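You operate a simulated robot arm through the tools that you are given. There is no shell and no other tool. Be economical: measure what you need, move in short steps, check, and stop when the job is done.

You are at the controls of a simulated two-armed robot. One attempt, no reset.

## Task
Put the 50 cap from the lower board of the side shelves on the middle board of the back shelves and the 38 cap on the middle board of the side shelves. Pick up the blue coupling from the bottom board of the side shelves with one hand, pass it to the other hand and put it on the top of the small table. Any order will do. Set down upright: cap, coupling.

The check looks at the end state, three seconds after you hand in, the way a careful person would. Anything else that was tipped, shoved, dropped, spilled or broken makes it a failure. A push-on lid holds only when it is set on centred and level and pressed home; a screw cap is set on level and turned clockwise until tight.

## Robot
Two 7-joint arms with two-finger grippers on one trunk, on a base that drives. Base frame: it is fixed to the floor where the robot stands at the start and does not move with it; the origin is under the middle of the robot, x ahead of it, y to its left, z up. Readings come in m, degrees, newtons and seconds.
The left shoulder is at the start at [0.041, 0.169, 1.248], the right one opposite. Places, roughly: middle board of the back shelves [-0.5, 1.1, 1.2]; middle board of the side shelves [0.6, -1.3, 1.1]; top of the small table [-1.8, 1.1, 0.6]. Payload 2.69 kg a hand.
The tool frame of a hand sits at the grasp point between the pads (the TCP): z along the fingers, y along the line on which they close. The tips reach 0.02 m beyond it. Largest opening 0.1 m; the body of the gripper starts 0.063 m behind the TCP.
Orientation is that of the tool frame in the base frame, as a unit quaternion [x, y, z, w]. With the fingers straight down and closing along the base's y, the tool's x points along the base's -x, its y along +y and its z along -z.

## Interface
- The arms move only by the tool arm_command. It takes "left_moves", "right_moves" or both (then of equal length, played together; a hand with none holds still); each is a list of rows, each a list of 3 entries, a list of its own where there are three numbers: the shift along the base's x, y, z in m, then the turn, a rotation vector about the base's x, y, z in degrees, then the opening, from 0 (shut) to 1 (fully open). In form: [[[tx, ty, tz], [ax, ay, az], hand], ...]. A call has 1 to 10 rows; each row shifts and turns the commanded pose from where the row before left it. Each row takes 0.2 s and may step no farther than 0.05 m and 8.6 degrees from the row before; otherwise, or with a gripper value out of range, the whole call is refused. Where a pose cannot be reached the arm comes as near as it can. A force on the tool above 40 N (or 10 N above the force at the start of the call, whichever is more), or a blocked arm, ends the call early, and 0.2 s more pass. Each finger travels about 0.108 m/s and halts on what it meets, pressing with about 25 N; the grip force reading is that of the motor and also rises with nothing between the fingers. The clock runs only during rows and for 0.2 s after the last one: add rows that do not move to give the fingers time. It gives the time, the measured TCP pose, the force on the tool (base axes), the opening and the grip force at its end, in the units of the frame above (readings bear some noise), with the torque about the TCP (base axes, N m) and any sound that the robot's microphone picked up.
- Cameras (640 x 400 px; columns grow to the right, rows downward): "scene" is now at [0.1754, -0.0303, 1.1916]; the picture's right is [-0.34, -0.94, 0.01], its down [-0.05, 0.01, -1.00] and it looks along [0.94, -0.34, -0.05] (base axes); focal length 214 px, centre (320, 200). "left" rides on the left gripper at [0.07, 0.018, -0.099] in its tool frame; the picture's right is [-0.26, 0.97, 0.00], its down [-0.75, -0.20, -0.63] and it looks along [-0.61, -0.16, 0.78] (tool axes); focal length 230 px, centre (320, 200). "right" rides on the right gripper at [0.07, -0.019, -0.099] in its tool frame; the picture's right is [0.26, 0.97, 0.00], its down [-0.75, 0.20, -0.63] and it looks along [-0.61, 0.16, 0.78] (tool axes); focal length 230 px, centre (320, 200).
- camera(camera): a new picture of that camera. No time passes.
- move_column(by): slides the trunk up (or, below 0, down) by that many m; the arms and the scene camera ride with it, the base frame stays. It gives what a move gives, with no picture.
- drive_base(legs): drives the robot by 1 to 6 legs, each [ahead, turn to the left] in m and degrees, along the robot's own axes; the way and the turn of a leg run together, so that a leg with both is an arc; at most 1.5 m and 180 degrees a leg. The arms and the cameras ride along, it lands a little off, and it stops where it bumps. It gives what a move gives.
- pan_tilt(pan, tilt): turns the head with the scene camera to pan (to the left, within 60 degrees either way) and tilt (down, from -29 to 69), counted from straight ahead of the robot. It gives what a move gives.
- locate(camera, pixels): for up to 12 pixels [column, row] of the newest picture of that camera ("zoom" is the newest enlarged one), the place [x, y, z] in the base frame of the surface seen there, good to about 0.003 m. No time passes.
- enlarge(camera, box): a new picture of the part [left, top, right, bottom] of that camera's present view, enlarged. No time passes.
- close_job(): hands the job in; it is judged then, once.

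Keep the steps short. Do not move on a guess: measure, check each grasp and each placing, and mend mistakes. In all there are 110 turns and 92 pictures (those below and enlarged ones count). Leave the grippers open and the arms clear of the work at the hand-in unless told otherwise, and finish with a single line.

The tools are called as a command line: name --argument value ..., lists and objects as JSON in quotes. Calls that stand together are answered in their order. arm_command: Moves the arms, as the interface text tells. Its arguments: {"type":"object","properties":{"left_moves":{"type":"array"},"right_moves":{"type":"array"}},"required":[]} The other tools are called the same way: move_column (by) slides the trunk up or down; drive_base (legs) drives the base; pan_tilt (pan, tilt) turns the head that bears the scene camera; camera (camera) takes a picture; locate (camera, pixels) gives the place of the surface under pixels of a picture; enlarge (camera, box) takes an enlarged picture of a part of a camera's view; close_job () hands the job in.

At the start:

```text
time_s: 0.0
left_tcp_pos: [0.299, 0.0173, 1.36]
left_tcp_rot: [0.0, 1.0, 0.0, 0.0]
left_contact_force: [0.0, 1.0, 0.4]
left_torque: [0.01, 0.01, -0.01]
left_opening: 0.0999
left_gripper_force: 0.0
right_tcp_pos: [0.3404, -0.2581, 0.9993]
right_tcp_rot: [0.002, 1.0, 0.001, -0.001]
right_contact_force: [0.5, 0.3, -1.2]
right_torque: [0.01, 0.0, -0.02]
right_opening: 0.1001
right_gripper_force: 0.1
trunk travel left (down, up): [-0.475, 0.215]
robot x, y, heading: [-0.0003, 0.0004, 0.1]
head pan, tilt: [-19.8, 2.1]
```

scene: 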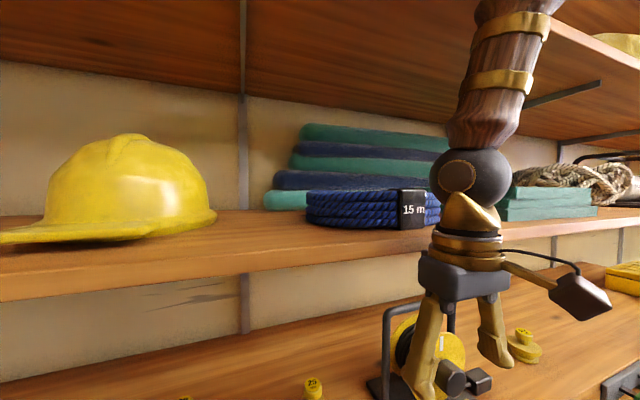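
right: 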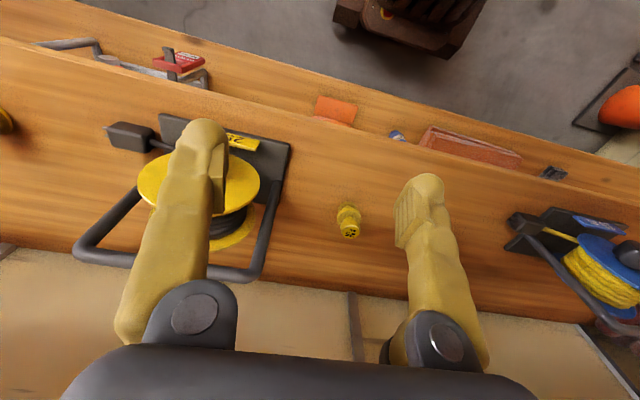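
left: 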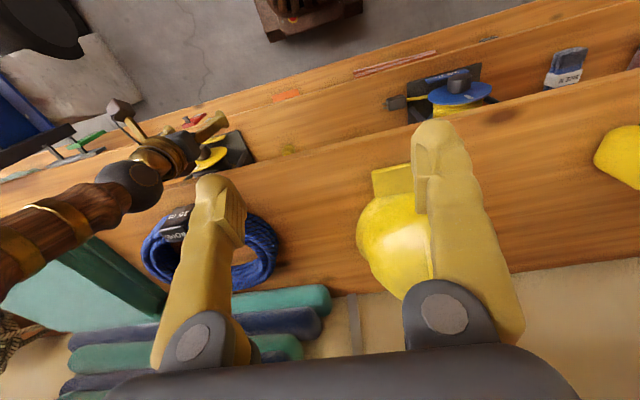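

I see shelves ahead with small yellow caps at the lower edge of the scene view. First I pan right and down to survey.

pan_tilt --pan -45 --tilt 25

camera --camera "scene"

pan_tilt --pan 10 --tilt 35

camera --camera "scene"

pan_tilt --pan 60 --tilt 15

camera --camera "scene"

```text
time_s: 0.9
left_tcp_pos: [0.2786, 0.0174, 1.3632]
left_tcp_rot: [0.0, 1.0, 0.001, 0.008]
left_contact_force: [-0.1, -0.7, 0.5]
left_torque: [0.01, 0.07, -0.01]
left_opening: 0.1001
left_gripper_force: 0.0
right_tcp_pos: [0.3251, -0.2575, 1.0032]
right_tcp_rot: [0.001, 1.0, 0.001, 0.007]
right_contact_force: [0.3, 0.7, -0.3]
right_torque: [-0.02, 0.07, -0.03]
right_opening: 0.1001
right_gripper_force: 0.1
trunk travel left (down, up): [-0.475, 0.215]
robot x, y, heading: [0.0001, -0.0024, -0.0]
head pan, tilt: [-45.0, 25.0]
```

```text
88 pictures are left
```

scene: 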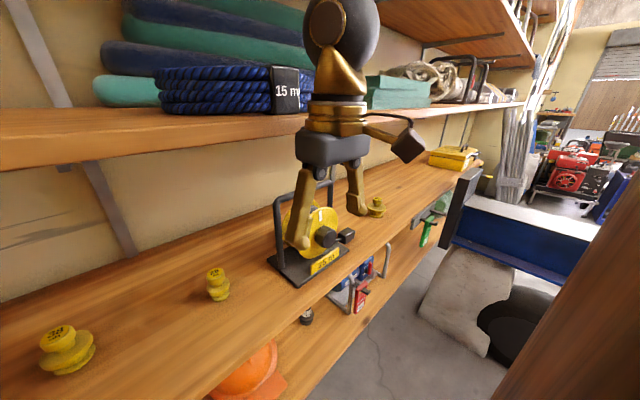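

```text
time_s: 2.1
left_tcp_pos: [0.2781, 0.0177, 1.364]
left_tcp_rot: [0.0, 1.0, 0.001, 0.008]
left_contact_force: [0.1, 0.1, 0.1]
left_torque: [-0.03, 0.03, 0.02]
left_opening: 0.0999
left_gripper_force: 0.1
right_tcp_pos: [0.3243, -0.2585, 1.0048]
right_tcp_rot: [0.001, 1.0, 0.001, 0.007]
right_contact_force: [0.2, 0.4, -0.7]
right_torque: [-0.03, 0.01, 0.01]
right_opening: 0.0999
right_gripper_force: 0.0
trunk travel left (down, up): [-0.475, 0.215]
robot x, y, heading: [-0.0002, -0.0017, 0.1]
head pan, tilt: [10.0, 35.0]
```

```text
87 pictures are left
```

scene: 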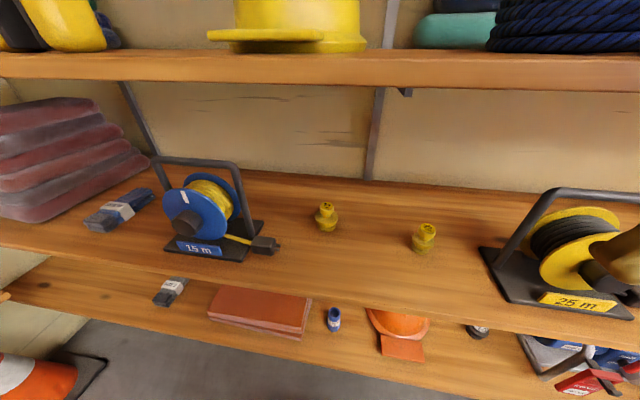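

```text
time_s: 3.3
left_tcp_pos: [0.2771, 0.0169, 1.364]
left_tcp_rot: [-0.001, 1.0, 0.001, 0.007]
left_contact_force: [-0.1, -0.4, 0.3]
left_torque: [-0.02, 0.02, 0.0]
left_opening: 0.1001
left_gripper_force: 0.1
right_tcp_pos: [0.3257, -0.2591, 1.0058]
right_tcp_rot: [0.001, 1.0, 0.001, 0.007]
right_contact_force: [-0.3, -0.3, 0.2]
right_torque: [-0.01, 0.01, 0.01]
right_opening: 0.1002
right_gripper_force: 0.1
trunk travel left (down, up): [-0.475, 0.215]
robot x, y, heading: [0.0015, -0.0051, -0.2]
head pan, tilt: [60.0, 15.0]
```

```text
86 pictures are left
```

scene: 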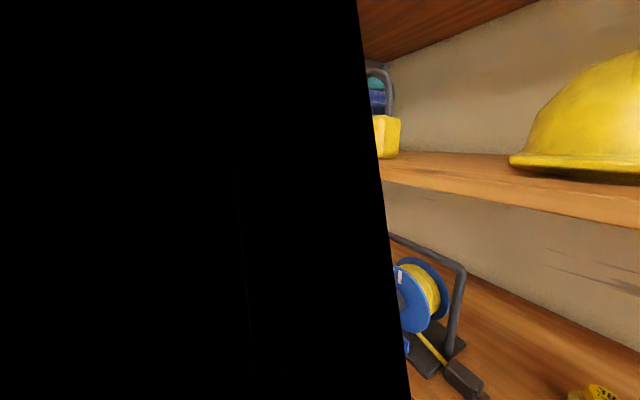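

The nearer yellow caps sit on the board ahead, and a blue coupling on the board below. I'll look again at pan 10 and locate them, enlarging for the markings.

pan_tilt --pan -20 --tilt 38

camera --camera "scene"

```text
time_s: 4.8
left_tcp_pos: [0.2788, 0.0191, 1.3651]
left_tcp_rot: [0.0, 1.0, 0.0, 0.008]
left_contact_force: [-0.4, -0.1, 0.1]
left_torque: [0.01, -0.02, 0.0]
left_opening: 0.1
left_gripper_force: 0.1
right_tcp_pos: [0.3247, -0.2587, 1.0063]
right_tcp_rot: [0.001, 1.0, 0.001, 0.007]
right_contact_force: [-0.1, -0.1, 0.2]
right_torque: [0.0, -0.01, 0.01]
right_opening: 0.1
right_gripper_force: 0.0
trunk travel left (down, up): [-0.475, 0.215]
robot x, y, heading: [0.0014, -0.0035, -0.1]
head pan, tilt: [-20.0, 38.0]
```

```text
85 pictures are left
```

scene: 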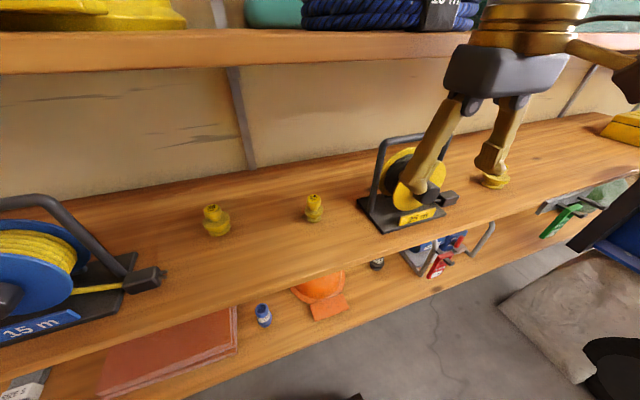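

locate --camera "scene" --pixels '[[212, 209], [216, 233], [314, 198], [314, 218], [495, 183], [262, 308], [265, 322], [250, 180], [270, 285], [250, 55], [377, 264], [290, 340]]'

enlarge --camera "scene" --box '[190, 180, 350, 280]'

enlarge --camera "scene" --box '[440, 130, 560, 205]'

enlarge --camera "scene" --box '[230, 250, 390, 350]'

```text
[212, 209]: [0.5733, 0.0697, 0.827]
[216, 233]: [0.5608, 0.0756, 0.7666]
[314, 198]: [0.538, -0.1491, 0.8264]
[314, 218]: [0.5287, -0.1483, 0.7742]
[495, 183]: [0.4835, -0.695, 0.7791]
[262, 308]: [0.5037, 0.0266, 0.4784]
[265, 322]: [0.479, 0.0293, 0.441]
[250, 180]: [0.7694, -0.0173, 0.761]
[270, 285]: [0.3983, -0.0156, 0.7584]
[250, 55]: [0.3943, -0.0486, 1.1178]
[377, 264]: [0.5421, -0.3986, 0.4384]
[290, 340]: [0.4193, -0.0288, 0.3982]
```

```text
4.00 times, centred on (270, 230) of scene
```

zoom: 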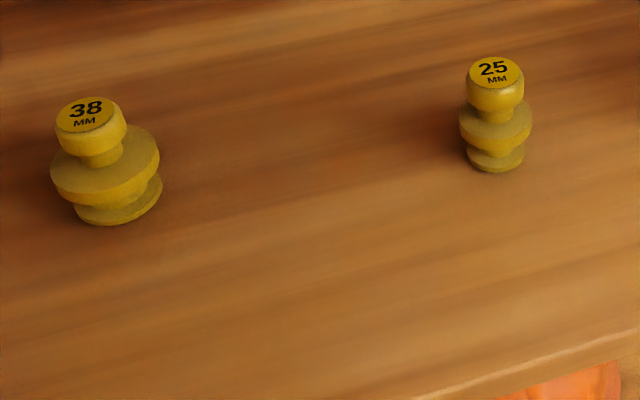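

```text
5.33 times, centred on (500, 168) of scene
```

zoom: 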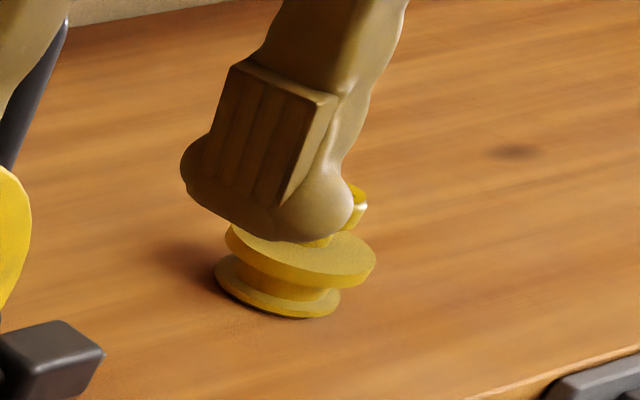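

```text
4.00 times, centred on (310, 300) of scene
```

zoom: 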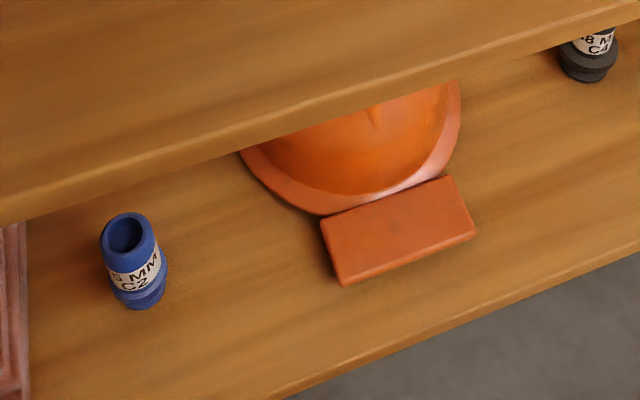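

Readings: bottom board z≈0.40, lower board 0.76, front edge x≈0.395. The 38 cap stands at (0.57,0.07), and the 25 cap is at y −0.15. Blue coupling at (0.49,0.03). Next I look at the middle board for a free spot.

pan_tilt --pan -5 --tilt 8

camera --camera "scene"

```text
time_s: 5.8
left_tcp_pos: [0.278, 0.0177, 1.3638]
left_tcp_rot: [0.0, 1.0, 0.001, 0.008]
left_contact_force: [-0.6, -0.1, 0.7]
left_torque: [-0.01, 0.0, 0.01]
left_opening: 0.0999
left_gripper_force: 0.2
right_tcp_pos: [0.3248, -0.2592, 1.0054]
right_tcp_rot: [0.001, 1.0, 0.001, 0.007]
right_contact_force: [-0.2, 0.4, 0.1]
right_torque: [0.03, -0.01, -0.02]
right_opening: 0.1
right_gripper_force: 0.1
trunk travel left (down, up): [-0.475, 0.215]
robot x, y, heading: [0.0018, 0.0011, -0.1]
head pan, tilt: [-5.0, 8.0]
```

```text
81 pictures are left
```

scene: 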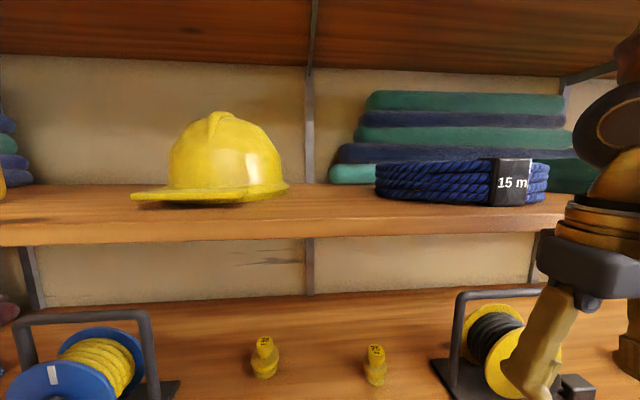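

The middle board has a gap between the helmet (ends column 288) and the rope (starts 375). I'll measure it.

locate --camera "scene" --pixels '[[288, 188], [376, 190], [330, 206], [330, 195], [330, 214], [330, 238], [335, 182], [262, 195], [264, 343], [376, 350], [320, 60], [320, 76]]'

```text
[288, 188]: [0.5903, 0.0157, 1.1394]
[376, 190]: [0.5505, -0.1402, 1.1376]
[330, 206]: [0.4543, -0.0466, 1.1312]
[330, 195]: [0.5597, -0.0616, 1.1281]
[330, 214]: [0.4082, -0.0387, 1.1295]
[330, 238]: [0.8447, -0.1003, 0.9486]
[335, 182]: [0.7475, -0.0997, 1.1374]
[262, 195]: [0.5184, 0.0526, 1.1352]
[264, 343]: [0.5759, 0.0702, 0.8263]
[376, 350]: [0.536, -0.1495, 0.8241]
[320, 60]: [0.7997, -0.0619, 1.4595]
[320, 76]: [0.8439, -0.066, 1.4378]
```

Free spot chosen: (0.47, −0.05), top z 1.13. Now I lower the trunk and tilt the left hand forward.

move_column --by -0.22

arm_command --left_moves '[[[-0.02, 0.01, -0.03], [0, -8, 0], 1], [[-0.02, 0.01, -0.03], [0, -8, 0], 1], [[0, 0.01, -0.03], [0, -8, 0], 1], [[0, 0.01, -0.03], [0, -8, 0], 1], [[0, 0.01, -0.03], [0, -8, 0], 1], [[0, 0, -0.03], [0, -5, 0], 1], [[0, 0, 0], [0, 0, 0], 1]]'

```text
time_s: 8.1
left_tcp_pos: [0.2779, 0.0179, 1.144]
left_tcp_rot: [0.0, 1.0, 0.001, 0.008]
left_contact_force: [-0.5, 0.0, 0.6]
left_torque: [0.01, -0.01, 0.04]
left_opening: 0.1002
left_gripper_force: 0.0
right_tcp_pos: [0.3238, -0.258, 0.785]
right_tcp_rot: [0.002, 1.0, 0.001, 0.007]
right_contact_force: [1.1, -0.9, 0.2]
right_torque: [0.0, 0.0, 0.02]
right_opening: 0.0997
right_gripper_force: 0.1
trunk travel left (down, up): [-0.255, 0.435]
robot x, y, heading: [0.0053, -0.0009, 0.1]
head pan, tilt: [-5.0, 8.0]
```

```text
time_s: 9.0
left_tcp_pos: [0.2198, 0.045, 1.0555]
left_tcp_rot: [-0.001, 0.975, -0.011, 0.223]
left_contact_force: [-18.2, 5.1, 62.1]
left_torque: [0.68, 6.24, -0.32]
left_opening: 0.0999
left_gripper_force: 0.1
right_tcp_pos: [0.3101, -0.2583, 0.7912]
right_tcp_rot: [0.001, 1.0, 0.001, 0.016]
right_contact_force: [0.1, -1.0, -0.2]
right_torque: [0.01, -0.05, 0.0]
right_opening: 0.1
right_gripper_force: 0.0
trunk travel left (down, up): [-0.255, 0.435]
robot x, y, heading: [-0.0031, -0.0024, -0.2]
head pan, tilt: [-5.0, 8.0]
stopped in row 4 (left hand): the force on the tool passed its limit at 194 N (the readings are from after the stop); the commanded pose is now the measured one
```

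A contact: the left hand's rear was pulled into the robot's own head. I raise it, move it forward and then left.

arm_command --left_moves '[[[0.03, 0, 0.03], [0, 0, 0], 1], [[0.03, 0.02, 0.03], [0, 0, 0], 1], [[0, 0.05, 0], [0, 0, 0], 1], [[0, 0.05, 0], [0, 0, 0], 1], [[0, 0.05, 0], [0, 0, 0], 1], [[0, 0, 0], [0, 0, 0], 1]]'

camera --camera "scene"

camera --camera "left"

```text
time_s: 10.4
left_tcp_pos: [0.2825, 0.2187, 1.1158]
left_tcp_rot: [-0.001, 0.971, -0.005, 0.24]
left_contact_force: [-0.4, -0.2, -0.5]
left_torque: [-0.02, 0.0, 0.0]
left_opening: 0.1
left_gripper_force: 0.1
right_tcp_pos: [0.3126, -0.2574, 0.7908]
right_tcp_rot: [0.0, 1.0, 0.001, 0.015]
right_contact_force: [0.8, -0.4, -0.9]
right_torque: [0.04, 0.02, 0.01]
right_opening: 0.1002
right_gripper_force: 0.0
trunk travel left (down, up): [-0.255, 0.435]
robot x, y, heading: [-0.0055, -0.0003, 0.0]
head pan, tilt: [-5.0, 8.0]
```

```text
80 pictures are left
```

scene: 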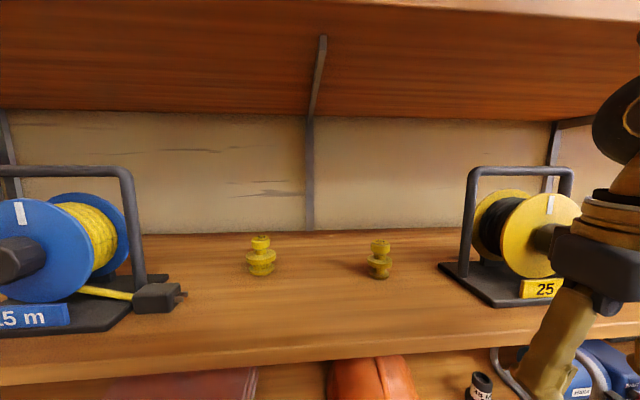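

```text
79 pictures are left
```

left: 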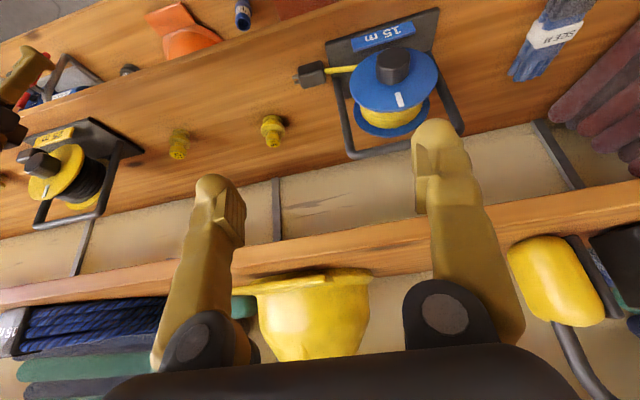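

The left hand is free now. I enlarge the 38 cap side-on to get its profile, and back the robot off 0.1 m for elbow room.

enlarge --camera "scene" --box '[180, 210, 340, 310]'

locate --camera "zoom" --pixels '[[322, 115], [322, 125], [322, 150], [278, 185], [368, 185], [322, 200], [294, 125], [356, 125], [322, 270], [22, 340], [322, 175], [322, 160]]'

drive_base --legs '[[-0.1, 0]]'

```text
4.00 times, centred on (260, 260) of scene
```

zoom: 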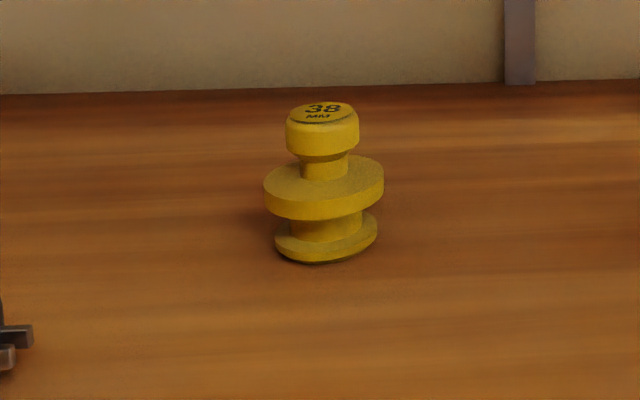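

```text
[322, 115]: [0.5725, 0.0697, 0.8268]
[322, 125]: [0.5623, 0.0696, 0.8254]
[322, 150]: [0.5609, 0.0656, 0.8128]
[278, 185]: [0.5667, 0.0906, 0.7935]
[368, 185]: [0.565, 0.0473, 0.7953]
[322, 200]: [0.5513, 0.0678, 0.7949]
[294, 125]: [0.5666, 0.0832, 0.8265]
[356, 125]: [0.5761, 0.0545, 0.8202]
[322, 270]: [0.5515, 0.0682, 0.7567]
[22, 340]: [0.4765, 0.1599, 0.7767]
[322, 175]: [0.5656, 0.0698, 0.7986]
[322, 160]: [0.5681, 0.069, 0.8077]
```

```text
time_s: 11.6
left_tcp_pos: [0.1792, 0.2186, 1.116]
left_tcp_rot: [-0.001, 0.971, -0.006, 0.241]
left_contact_force: [-1.7, 0.3, 1.0]
left_torque: [-0.02, -0.05, 0.05]
left_opening: 0.1
left_gripper_force: 0.1
right_tcp_pos: [0.211, -0.2588, 0.7897]
right_tcp_rot: [0.002, 1.0, 0.001, 0.014]
right_contact_force: [0.8, 0.1, 0.7]
right_torque: [0.0, -0.03, -0.01]
right_opening: 0.1
right_gripper_force: 0.0
trunk travel left (down, up): [-0.255, 0.435]
robot x, y, heading: [-0.1075, 0.0004, -0.3]
head pan, tilt: [-5.0, 8.0]
```

38 cap profile: knob Ø≈0.032 at z 0.811–0.827, flange top 0.795, centre (0.575, 0.069). Now the left hand goes to a pre-grasp at 45° tilt.

arm_command --left_moves '[[[0.04, -0.01, -0.04], [0, -6, 0], 1], [[0.04, -0.01, -0.04], [0, -6, 0], 1], [[0.04, -0.01, -0.04], [0, -5, 0], 1], [[0.03, -0.03, -0.035], [0, 0, 0], 1], [[0.03, -0.03, -0.035], [0, 0, 0], 1], [[0.03, -0.03, -0.02], [0, 0, 0], 1], [[0.03, -0.03, -0.02], [0, 0, 0], 1], [[0, 0, 0], [0, 0, 0], 1]]'

camera --camera "left"

camera --camera "scene"

```text
refused: row 1 steps farther than a row can; nothing moved
```

```text
77 pictures are left
```

left: 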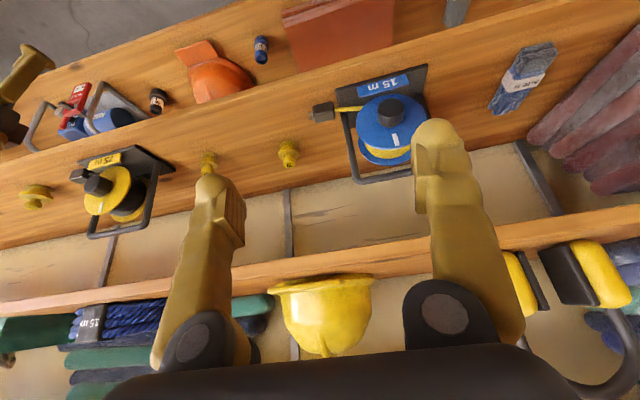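

```text
76 pictures are left
```

scene: 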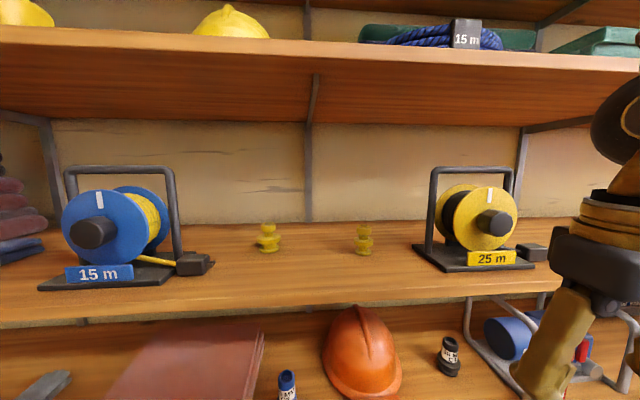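

Refused because the step was too long. I use smaller rows.

arm_command --left_moves '[[[0.03, -0.01, -0.03], [0, -6, 0], 1], [[0.03, -0.01, -0.03], [0, -6, 0], 1], [[0.03, -0.01, -0.03], [0, -5, 0], 1], [[0.03, -0.015, -0.03], [0, 0, 0], 1], [[0.03, -0.015, -0.03], [0, 0, 0], 1], [[0.025, -0.03, -0.025], [0, 0, 0], 1], [[0.025, -0.03, -0.025], [0, 0, 0], 1], [[0.03, -0.03, -0.025], [0, 0, 0], 1], [[0, 0, 0], [0, 0, 0], 1]]'

camera --camera "left"

```text
time_s: 13.6
left_tcp_pos: [0.4015, 0.064, 0.9026]
left_tcp_rot: [0.001, 0.921, -0.006, 0.389]
left_contact_force: [0.5, 0.2, -0.6]
left_torque: [0.0, -0.03, 0.0]
left_opening: 0.1001
left_gripper_force: 0.1
left hand out of reach, approached as far as the arm can: row 3
right_tcp_pos: [0.1974, -0.2583, 0.7953]
right_tcp_rot: [0.002, 1.0, 0.0, 0.023]
right_contact_force: [-0.2, -0.4, -0.2]
right_torque: [0.01, -0.01, 0.03]
right_opening: 0.0997
right_gripper_force: 0.0
trunk travel left (down, up): [-0.255, 0.435]
robot x, y, heading: [-0.0979, -0.0006, 0.1]
head pan, tilt: [-5.0, 8.0]
```

```text
75 pictures are left
```

left: 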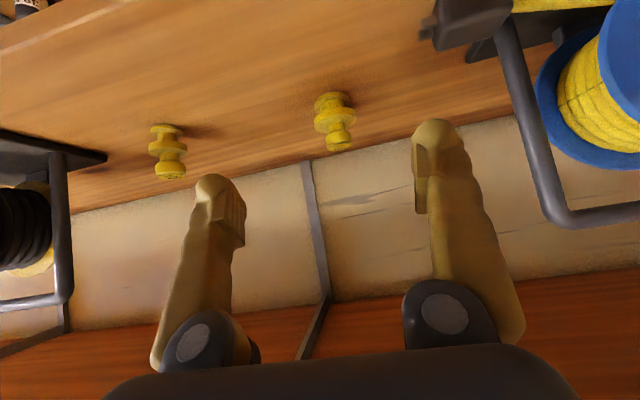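

Left TCP at (0.40,0.064,0.903), tilted 45.8°. I move in near the cap and check.

arm_command --left_moves '[[[0.035, 0.002, -0.02], [0, 0, 0], 1], [[0.035, 0.002, -0.02], [0, 0, 0], 1], [[0.035, 0.001, -0.02], [0, 0, 0], 1], [[0, 0, 0], [0, 0, 0], 1]]'

camera --camera "left"

camera --camera "scene"

```text
time_s: 14.6
left_tcp_pos: [0.5123, 0.0689, 0.8404]
left_tcp_rot: [0.002, 0.921, -0.007, 0.39]
left_contact_force: [0.2, -0.4, -0.3]
left_torque: [-0.02, 0.03, 0.0]
left_opening: 0.1002
left_gripper_force: 0.0
right_tcp_pos: [0.1968, -0.2589, 0.7948]
right_tcp_rot: [0.001, 1.0, 0.0, 0.023]
right_contact_force: [-0.5, -0.4, 0.0]
right_torque: [0.04, 0.04, -0.01]
right_opening: 0.0999
right_gripper_force: 0.0
trunk travel left (down, up): [-0.255, 0.435]
robot x, y, heading: [-0.1025, 0.0009, -0.2]
head pan, tilt: [-5.0, 8.0]
```

```text
74 pictures are left
```

left: 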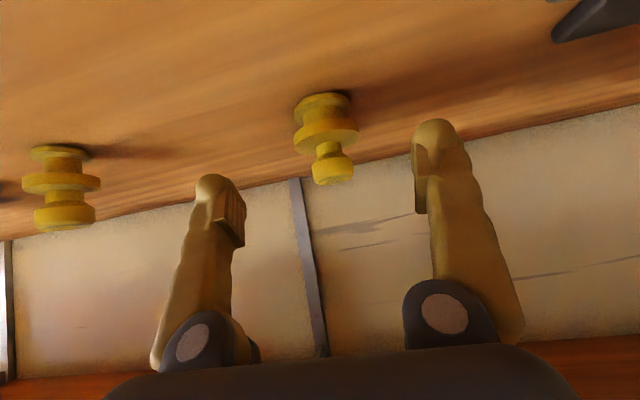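

```text
73 pictures are left
```

scene: 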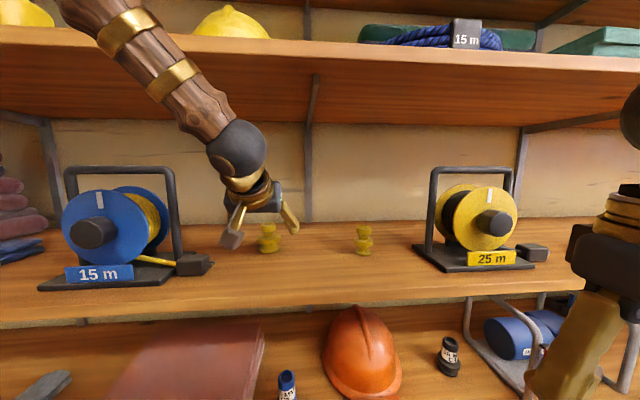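

locate --camera "left" --pixels '[[334, 180], [334, 165], [316, 170], [353, 168], [330, 130]]'

locate --camera "scene" --pixels '[[267, 225], [267, 230], [267, 252]]'

```text
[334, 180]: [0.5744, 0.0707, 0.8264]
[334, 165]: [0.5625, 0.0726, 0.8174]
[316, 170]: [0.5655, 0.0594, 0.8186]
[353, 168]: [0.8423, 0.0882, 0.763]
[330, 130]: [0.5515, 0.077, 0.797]
```

```text
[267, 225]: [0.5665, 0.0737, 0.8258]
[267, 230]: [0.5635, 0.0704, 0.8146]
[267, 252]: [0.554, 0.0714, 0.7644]
```

Both views agree: the knob centre is at (0.576,0.0705), top 0.8265. I move on and close.

arm_command --left_moves '[[[0.03, 0.001, -0.008], [0, 0, 0], 1], [[0.03, 0.001, -0.008], [0, 0, 0], 1], [[0, 0, 0], [0, 0, 0], 1]]'

camera --camera "left"

```text
time_s: 15.4
left_tcp_pos: [0.5683, 0.0712, 0.8215]
left_tcp_rot: [0.001, 0.921, -0.007, 0.389]
left_contact_force: [0.0, -0.7, 0.2]
left_torque: [-0.04, 0.01, 0.04]
left_opening: 0.1001
left_gripper_force: 0.0
right_tcp_pos: [0.198, -0.2588, 0.7955]
right_tcp_rot: [0.002, 1.0, 0.001, 0.023]
right_contact_force: [0.8, 0.5, -0.7]
right_torque: [0.02, -0.04, -0.04]
right_opening: 0.0999
right_gripper_force: 0.0
trunk travel left (down, up): [-0.255, 0.435]
robot x, y, heading: [-0.0996, 0.003, -0.0]
head pan, tilt: [-5.0, 8.0]
```

```text
72 pictures are left
```

left: 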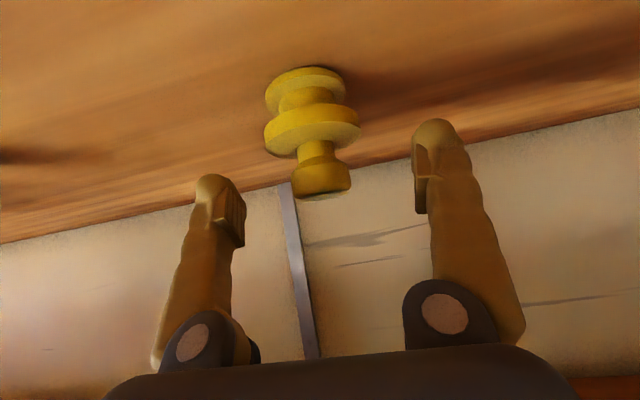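

arm_command --left_moves '[[[0.007, 0, 0.002], [0, 0, 0], 1], [[0, 0, 0], [0, 0, 0], 0.5], [[0, 0, 0], [0, 0, 0], 0.2], [[0, 0, 0], [0, 0, 0], 0.2], [[0, 0, 0], [0, 0, 0], 0.2]]'

camera --camera "left"

```text
time_s: 16.6
left_tcp_pos: [0.5756, 0.0712, 0.8256]
left_tcp_rot: [0.001, 0.921, -0.006, 0.389]
left_contact_force: [0.6, -0.1, -1.1]
left_torque: [0.02, -0.01, -0.04]
left_opening: 0.0312
left_gripper_force: 24.5
right_tcp_pos: [0.1969, -0.2589, 0.7949]
right_tcp_rot: [0.002, 1.0, 0.001, 0.023]
right_contact_force: [0.3, 0.0, 0.5]
right_torque: [0.0, -0.01, -0.04]
right_opening: 0.1
right_gripper_force: 0.0
trunk travel left (down, up): [-0.255, 0.435]
robot x, y, heading: [-0.1024, -0.0005, 0.2]
head pan, tilt: [-5.0, 8.0]
```

```text
71 pictures are left
```

left: 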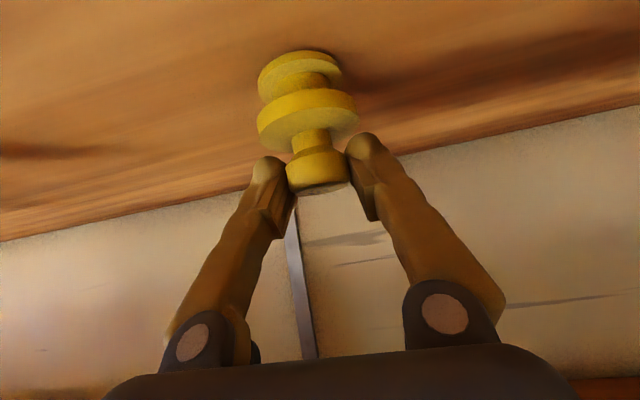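

Held (opening 0.031). I lift it, draw it out of the shelf, then back the robot off.

arm_command --left_moves '[[[0, 0, 0.02], [0, 0, 0], 0.2], [[-0.03, 0, 0.015], [0, 0, 0], 0.2], [[-0.04, 0.005, 0.015], [0, 0, 0], 0.2], [[-0.04, 0.01, 0.015], [0, 0, 0], 0.2], [[-0.04, 0.01, 0.015], [0, 0, 0], 0.2], [[-0.02, 0.01, 0], [0, 0, 0], 0.2], [[0, 0, 0], [0, 0, 0], 0.2]]'

drive_base --legs '[[-0.17, 0]]'

move_column --by 0.36

camera --camera "left"

camera --camera "scene"

```text
time_s: 18.2
left_tcp_pos: [0.4036, 0.1077, 0.9073]
left_tcp_rot: [0.0, 0.921, -0.006, 0.39]
left_contact_force: [-0.4, 1.0, -1.3]
left_torque: [0.01, 0.02, 0.0]
left_opening: 0.0313
left_gripper_force: 24.4
right_tcp_pos: [0.1976, -0.2582, 0.7953]
right_tcp_rot: [0.001, 1.0, 0.001, 0.023]
right_contact_force: [0.8, 0.9, 0.2]
right_torque: [0.0, 0.0, -0.04]
right_opening: 0.1001
right_gripper_force: 0.1
trunk travel left (down, up): [-0.255, 0.435]
robot x, y, heading: [-0.1042, 0.001, -0.0]
head pan, tilt: [-5.0, 8.0]
```

```text
time_s: 19.6
left_tcp_pos: [0.2334, 0.1082, 0.908]
left_tcp_rot: [0.001, 0.921, -0.006, 0.39]
left_contact_force: [-0.1, 0.9, -0.6]
left_torque: [-0.01, 0.01, 0.01]
left_opening: 0.0312
left_gripper_force: 25.1
right_tcp_pos: [0.0257, -0.2586, 0.7945]
right_tcp_rot: [0.002, 1.0, 0.002, 0.023]
right_contact_force: [-0.3, -0.3, 0.9]
right_torque: [0.05, -0.01, -0.02]
right_opening: 0.1
right_gripper_force: 0.2
trunk travel left (down, up): [-0.255, 0.435]
robot x, y, heading: [-0.2778, -0.0011, 0.1]
head pan, tilt: [-5.0, 8.0]
```

```text
time_s: 23.1
left_tcp_pos: [0.2192, 0.1077, 1.2763]
left_tcp_rot: [0.003, 0.918, -0.007, 0.397]
left_contact_force: [-0.4, -0.6, -0.5]
left_torque: [-0.01, -0.01, 0.01]
left_opening: 0.0309
left_gripper_force: 25.3
right_tcp_pos: [0.0195, -0.26, 1.1612]
right_tcp_rot: [0.004, 0.999, 0.001, 0.035]
right_contact_force: [0.5, 0.0, 0.5]
right_torque: [0.02, -0.01, -0.02]
right_opening: 0.1001
right_gripper_force: 0.0
trunk travel left (down, up): [-0.615, 0.075]
robot x, y, heading: [-0.2736, -0.0021, -0.3]
head pan, tilt: [-5.0, 8.0]
```

```text
70 pictures are left
```

left: 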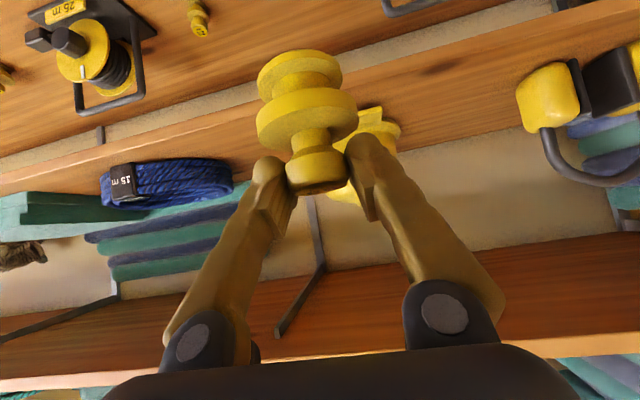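

```text
69 pictures are left
```

scene: 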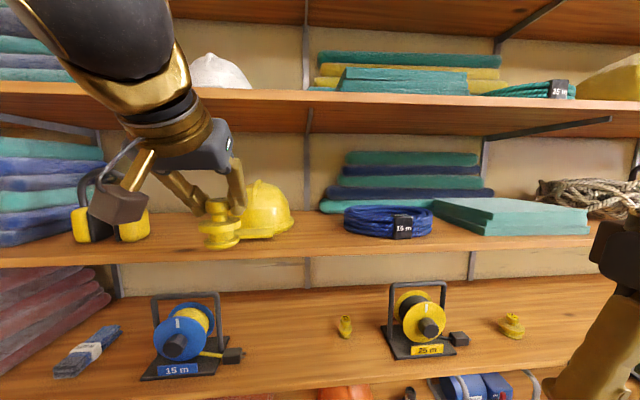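

The cap is upright and clear. I drive forward 0.15 m, then shift the hand to the gap.

drive_base --legs '[[0.15, 0]]'

arm_command --left_moves '[[[0, -0.04, 0], [0, 0.9, 0], 0.2], [[0.01, -0.04, 0], [0, 0, 0], 0.2], [[0.02, -0.04, 0], [0, 0, 0], 0.2], [[0.02, -0.035, 0], [0, 0, 0], 0.2], [[0.02, 0, 0], [0, 0, 0], 0.2], [[0, 0, 0], [0, 0, 0], 0.2]]'

camera --camera "scene"

camera --camera "left"

```text
time_s: 24.5
left_tcp_pos: [0.3751, 0.106, 1.2725]
left_tcp_rot: [0.004, 0.918, -0.008, 0.396]
left_contact_force: [0.5, -0.4, -0.7]
left_torque: [0.02, 0.01, -0.04]
left_opening: 0.0309
left_gripper_force: 25.0
right_tcp_pos: [0.173, -0.2609, 1.1602]
right_tcp_rot: [0.005, 0.999, 0.001, 0.035]
right_contact_force: [0.5, 0.2, -0.3]
right_torque: [0.01, 0.05, -0.03]
right_opening: 0.0999
right_gripper_force: 0.0
trunk travel left (down, up): [-0.615, 0.075]
robot x, y, heading: [-0.1239, 0.0002, -0.3]
head pan, tilt: [-5.0, 8.0]
```

```text
time_s: 25.9
left_tcp_pos: [0.4221, -0.0522, 1.2836]
left_tcp_rot: [0.005, 0.917, -0.007, 0.398]
left_contact_force: [-0.6, 0.8, -1.0]
left_torque: [-0.03, 0.02, -0.01]
left_opening: 0.0306
left_gripper_force: 24.8
right_tcp_pos: [0.1873, -0.2645, 1.1723]
right_tcp_rot: [0.006, 0.997, -0.002, 0.079]
right_contact_force: [0.5, -0.6, 0.0]
right_torque: [0.04, -0.04, -0.02]
right_opening: 0.1
right_gripper_force: 0.0
trunk travel left (down, up): [-0.615, 0.075]
robot x, y, heading: [-0.1236, -0.0042, -0.2]
head pan, tilt: [-5.0, 8.0]
```

```text
68 pictures are left
```

scene: 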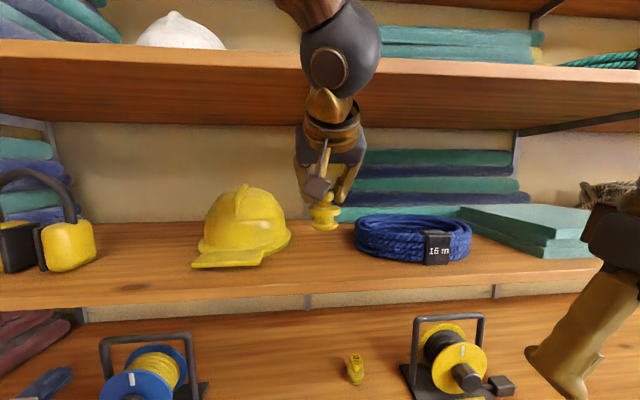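

```text
67 pictures are left
```

left: 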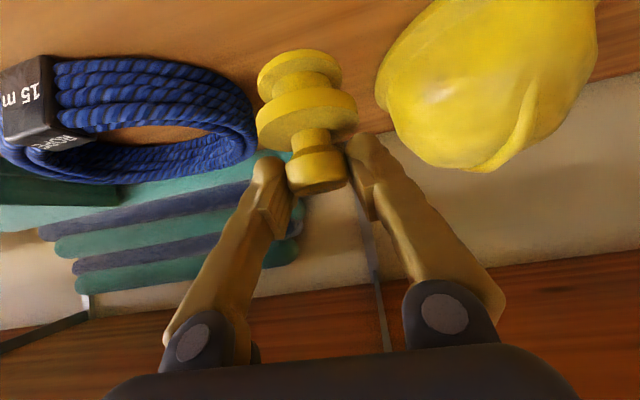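

Next I move to above the spot and descend to about 0.02 above the board.

arm_command --left_moves '[[[0.025, 0, -0.02], [0, 1.1, 0], 0.2], [[0.02, 0, -0.02], [0, 0, 0], 0.2], [[0, 0, -0.02], [0, 0, 0], 0.2], [[0, 0, -0.01], [0, 0, 0], 0.2], [[0, 0, 0], [0, 0, 0], 0.2]]'

camera --camera "scene"

camera --camera "left"

```text
time_s: 27.3
left_tcp_pos: [0.4781, -0.0067, 1.2546]
left_tcp_rot: [-0.06, 0.914, -0.03, 0.4]
left_contact_force: [-0.2, -0.1, -1.1]
left_torque: [-0.02, -0.02, -0.02]
left_opening: 0.0309
left_gripper_force: 24.7
right_tcp_pos: [0.2057, -0.2667, 1.1871]
right_tcp_rot: [0.005, 0.992, -0.007, 0.127]
right_contact_force: [-0.6, 0.7, 0.2]
right_torque: [-0.01, -0.01, 0.0]
right_opening: 0.1002
right_gripper_force: 0.1
trunk travel left (down, up): [-0.615, 0.075]
robot x, y, heading: [-0.1219, -0.0007, -0.2]
head pan, tilt: [-5.0, 8.0]
stopped in row 5 (left hand): the arm was blocked; the commanded pose is now the measured one
```

```text
66 pictures are left
```

scene: 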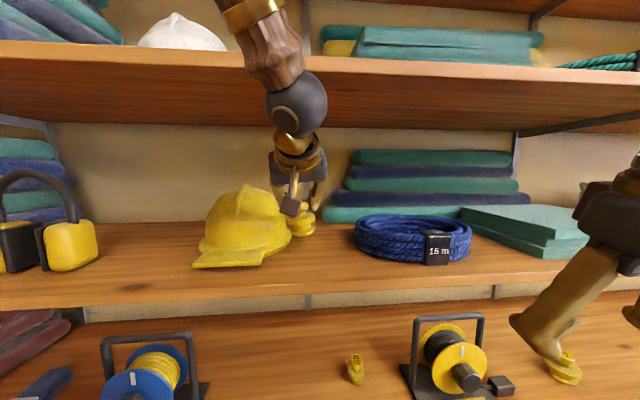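

```text
65 pictures are left
```

left: 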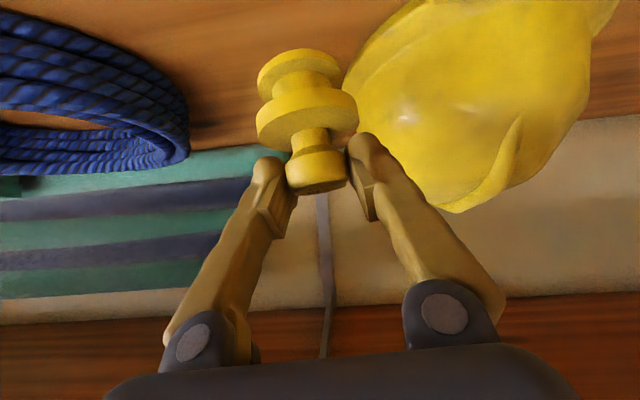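

The arm was blocked before reaching the spot, and the hand slid left toward the helmet. I see no contact with the helmet yet. I retreat and look at what blocks the arm.

arm_command --left_moves '[[[-0.015, 0, 0.02], [0, 0, 0], 0.2], [[-0.03, 0.0, 0.01], [0, 0, 0], 0.2], [[-0.04, 0.02, 0], [0, 0, 0], 0.2], [[0, 0, 0], [0, 0, 0], 0.2]]'

pan_tilt --pan 25 --tilt -25

camera --camera "scene"

pan_tilt --pan -50 --tilt 15

camera --camera "scene"

```text
time_s: 28.3
left_tcp_pos: [0.392, 0.0036, 1.2813]
left_tcp_rot: [-0.052, 0.914, -0.029, 0.401]
left_contact_force: [-0.1, 0.0, -0.4]
left_torque: [0.01, 0.0, 0.01]
left_opening: 0.0307
left_gripper_force: 24.8
right_tcp_pos: [0.2063, -0.2687, 1.1854]
right_tcp_rot: [0.005, 0.992, -0.004, 0.123]
right_contact_force: [0.2, -0.4, 0.4]
right_torque: [0.02, 0.02, -0.01]
right_opening: 0.1002
right_gripper_force: 0.0
trunk travel left (down, up): [-0.615, 0.075]
robot x, y, heading: [-0.122, -0.0013, -0.5]
head pan, tilt: [-5.0, 8.0]
```

```text
time_s: 29.3
left_tcp_pos: [0.3916, 0.004, 1.2819]
left_tcp_rot: [-0.053, 0.914, -0.028, 0.401]
left_contact_force: [0.2, 0.4, -1.4]
left_torque: [0.0, 0.0, -0.02]
left_opening: 0.0307
left_gripper_force: 25.2
right_tcp_pos: [0.2067, -0.2681, 1.1856]
right_tcp_rot: [0.005, 0.992, -0.006, 0.123]
right_contact_force: [0.7, 0.1, -0.1]
right_torque: [0.0, 0.02, 0.01]
right_opening: 0.1
right_gripper_force: 0.1
trunk travel left (down, up): [-0.615, 0.075]
robot x, y, heading: [-0.1202, -0.0038, -0.4]
head pan, tilt: [25.0, -25.0]
```

```text
64 pictures are left
```

scene: 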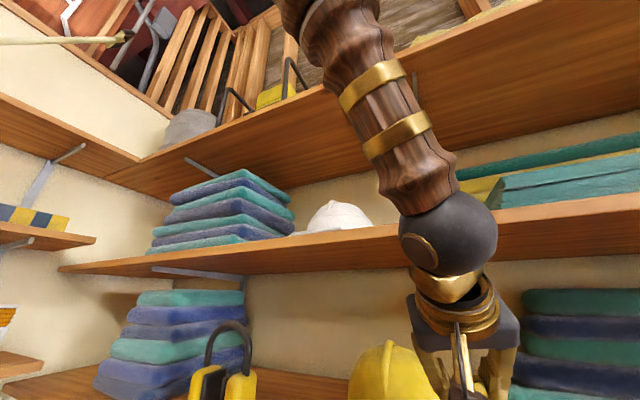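

```text
time_s: 30.8
left_tcp_pos: [0.3936, 0.005, 1.2815]
left_tcp_rot: [-0.053, 0.914, -0.029, 0.4]
left_contact_force: [-0.1, 0.0, -0.7]
left_torque: [-0.04, 0.04, -0.03]
left_opening: 0.0307
left_gripper_force: 25.1
right_tcp_pos: [0.2056, -0.2685, 1.1861]
right_tcp_rot: [0.005, 0.992, -0.005, 0.123]
right_contact_force: [-0.7, 0.1, 0.0]
right_torque: [0.05, 0.01, -0.01]
right_opening: 0.1003
right_gripper_force: 0.1
trunk travel left (down, up): [-0.615, 0.075]
robot x, y, heading: [-0.1228, 0.0001, -0.2]
head pan, tilt: [-50.0, 15.0]
```

```text
63 pictures are left
```

scene: 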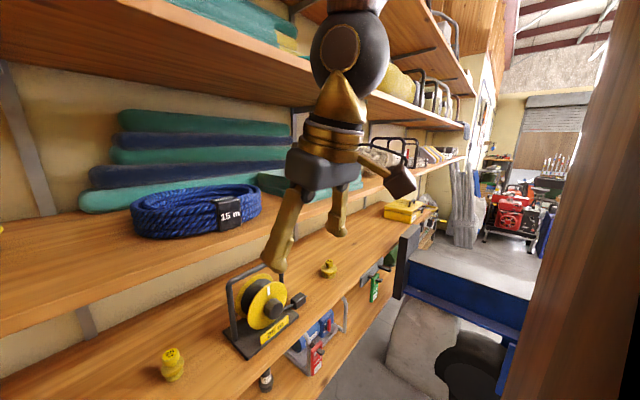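

I see the left forearm comes down from a raised elbow and met the upper board's front edge. I measure that edge and the left forearm.

locate --camera "scene" --pixels '[[250, 55], [250, 45], [150, 20], [350, 50], [345, 140], [330, 267], [280, 230], [100, 290], [162, 225]]'

```text
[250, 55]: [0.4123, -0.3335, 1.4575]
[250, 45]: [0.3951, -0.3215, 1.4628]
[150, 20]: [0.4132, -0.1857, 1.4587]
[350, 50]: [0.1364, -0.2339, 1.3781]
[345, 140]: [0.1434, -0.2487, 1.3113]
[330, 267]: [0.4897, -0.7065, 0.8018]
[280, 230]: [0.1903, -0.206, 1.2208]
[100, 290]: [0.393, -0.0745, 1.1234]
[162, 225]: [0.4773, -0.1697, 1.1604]
```

Upper board underside is 1.457 with its edge at x 0.395. Lowering the trunk by 0.06 keeps the cap bottom above 1.15 and brings the forearm beneath that edge. Then I restore the orientation.

move_column --by -0.06

arm_command --left_moves '[[[0, -0.02, 0], [4.8, 1.4, -4.7], 0.2], [[0, -0.02, 0], [0, 0, 0], 0.2], [[0.01, -0.01, 0], [0, 0, 0], 0.2], [[0, 0, 0], [0, 0, 0], 0.2]]'

pan_tilt --pan -5 --tilt 10

camera --camera "scene"

```text
time_s: 31.8
left_tcp_pos: [0.3914, 0.0047, 1.2217]
left_tcp_rot: [-0.053, 0.914, -0.029, 0.401]
left_contact_force: [-1.2, -0.4, -0.7]
left_torque: [0.0, 0.0, -0.02]
left_opening: 0.0305
left_gripper_force: 24.8
right_tcp_pos: [0.2041, -0.2688, 1.1246]
right_tcp_rot: [0.005, 0.993, -0.006, 0.122]
right_contact_force: [0.1, 0.5, 0.9]
right_torque: [-0.01, 0.02, -0.03]
right_opening: 0.1
right_gripper_force: 0.2
trunk travel left (down, up): [-0.555, 0.135]
robot x, y, heading: [-0.1202, 0.0002, -0.3]
head pan, tilt: [-50.0, 15.0]
```

```text
time_s: 32.8
left_tcp_pos: [0.4058, -0.0429, 1.2391]
left_tcp_rot: [-0.011, 0.918, -0.018, 0.396]
left_contact_force: [0.2, 0.3, -0.3]
left_torque: [0.04, 0.0, -0.02]
left_opening: 0.0305
left_gripper_force: 25.3
right_tcp_pos: [0.2039, -0.2669, 1.1258]
right_tcp_rot: [0.006, 0.992, -0.006, 0.123]
right_contact_force: [0.3, 0.7, -0.7]
right_torque: [0.0, 0.01, 0.02]
right_opening: 0.1
right_gripper_force: 0.0
trunk travel left (down, up): [-0.555, 0.135]
robot x, y, heading: [-0.1258, -0.0011, -0.0]
head pan, tilt: [-50.0, 15.0]
```

```text
time_s: 33.9
left_tcp_pos: [0.4087, -0.0406, 1.2334]
left_tcp_rot: [-0.014, 0.92, -0.016, 0.392]
left_contact_force: [-0.3, -0.2, -1.0]
left_torque: [0.01, 0.0, 0.01]
left_opening: 0.0307
left_gripper_force: 25.2
right_tcp_pos: [0.2044, -0.2668, 1.1263]
right_tcp_rot: [0.005, 0.992, -0.005, 0.123]
right_contact_force: [0.0, -0.1, -0.4]
right_torque: [0.01, 0.03, 0.02]
right_opening: 0.1001
right_gripper_force: 0.0
trunk travel left (down, up): [-0.555, 0.135]
robot x, y, heading: [-0.1238, -0.0021, -0.1]
head pan, tilt: [-5.0, 10.0]
```

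```text
62 pictures are left
```

scene: 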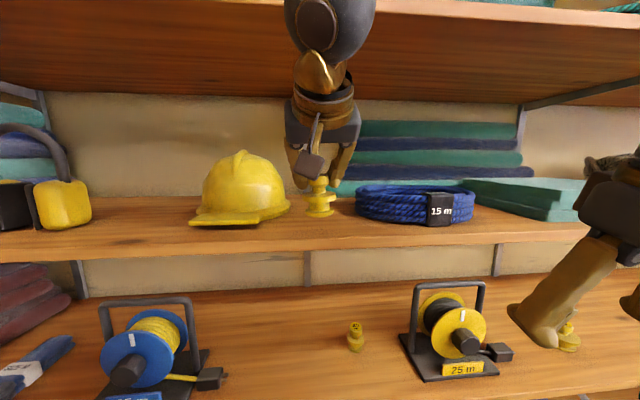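

The hand shifted when the head turned, so the left arm is leaning on the head when it crosses the midline. I'll bring the hand back to the left side and turn the base right by about 12° instead.

arm_command --left_moves '[[[-0.04, 0, 0], [0, 0, 0], 0.2], [[-0.03, 0.02, 0], [0, 0, 0], 0.2], [[0, 0.04, 0], [0, 0, 0], 0.2], [[0, 0.05, 0], [0, 0, 0], 0.2], [[0, 0, 0], [0, 0, 0], 0.2]]'

drive_base --legs '[[0, -14]]'

pan_tilt --pan 10 --tilt 15

camera --camera "scene"

```text
time_s: 35.1
left_tcp_pos: [0.332, 0.0617, 1.2179]
left_tcp_rot: [0.001, 0.921, -0.004, 0.39]
left_contact_force: [0.8, -0.9, -0.8]
left_torque: [0.04, -0.03, 0.03]
left_opening: 0.0304
left_gripper_force: 25.0
right_tcp_pos: [0.2035, -0.2697, 1.1246]
right_tcp_rot: [0.006, 0.992, -0.005, 0.123]
right_contact_force: [0.6, -0.2, 0.5]
right_torque: [0.04, 0.0, 0.02]
right_opening: 0.1
right_gripper_force: 0.0
trunk travel left (down, up): [-0.555, 0.135]
robot x, y, heading: [-0.1199, 0.0001, -0.4]
head pan, tilt: [-5.0, 10.0]
```

```text
time_s: 36.3
left_tcp_pos: [0.3347, -0.0474, 1.2184]
left_tcp_rot: [0.112, 0.914, -0.052, 0.386]
left_contact_force: [0.7, -0.4, -0.7]
left_torque: [0.01, 0.02, 0.0]
left_opening: 0.0305
left_gripper_force: 24.7
right_tcp_pos: [0.119, -0.3347, 1.1188]
right_tcp_rot: [0.127, 0.988, -0.013, 0.089]
right_contact_force: [-1.0, -0.5, 0.7]
right_torque: [0.0, -0.02, 0.0]
right_opening: 0.0998
right_gripper_force: 0.1
trunk travel left (down, up): [-0.555, 0.135]
robot x, y, heading: [-0.124, -0.0056, -14.4]
head pan, tilt: [-5.0, 10.0]
```

```text
time_s: 37.1
left_tcp_pos: [0.3153, -0.0423, 1.2274]
left_tcp_rot: [0.113, 0.91, -0.054, 0.395]
left_contact_force: [0.5, 0.3, -0.5]
left_torque: [-0.03, 0.02, -0.03]
left_opening: 0.0305
left_gripper_force: 25.1
right_tcp_pos: [0.1328, -0.34, 1.1331]
right_tcp_rot: [0.126, 0.983, -0.021, 0.131]
right_contact_force: [0.6, -0.4, -0.9]
right_torque: [-0.02, 0.0, 0.01]
right_opening: 0.1
right_gripper_force: 0.0
trunk travel left (down, up): [-0.555, 0.135]
robot x, y, heading: [-0.1233, -0.0014, -14.0]
head pan, tilt: [10.0, 15.0]
```

```text
61 pictures are left
```

scene: 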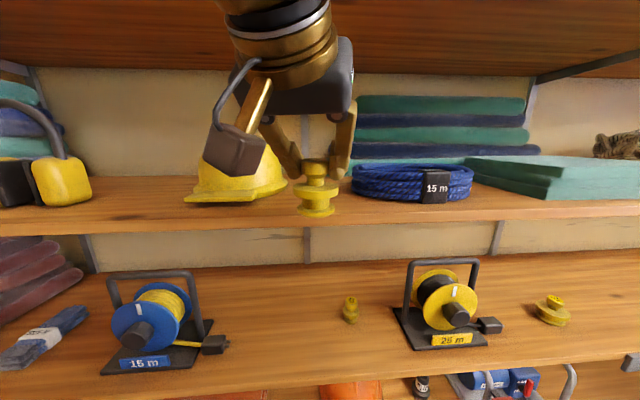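

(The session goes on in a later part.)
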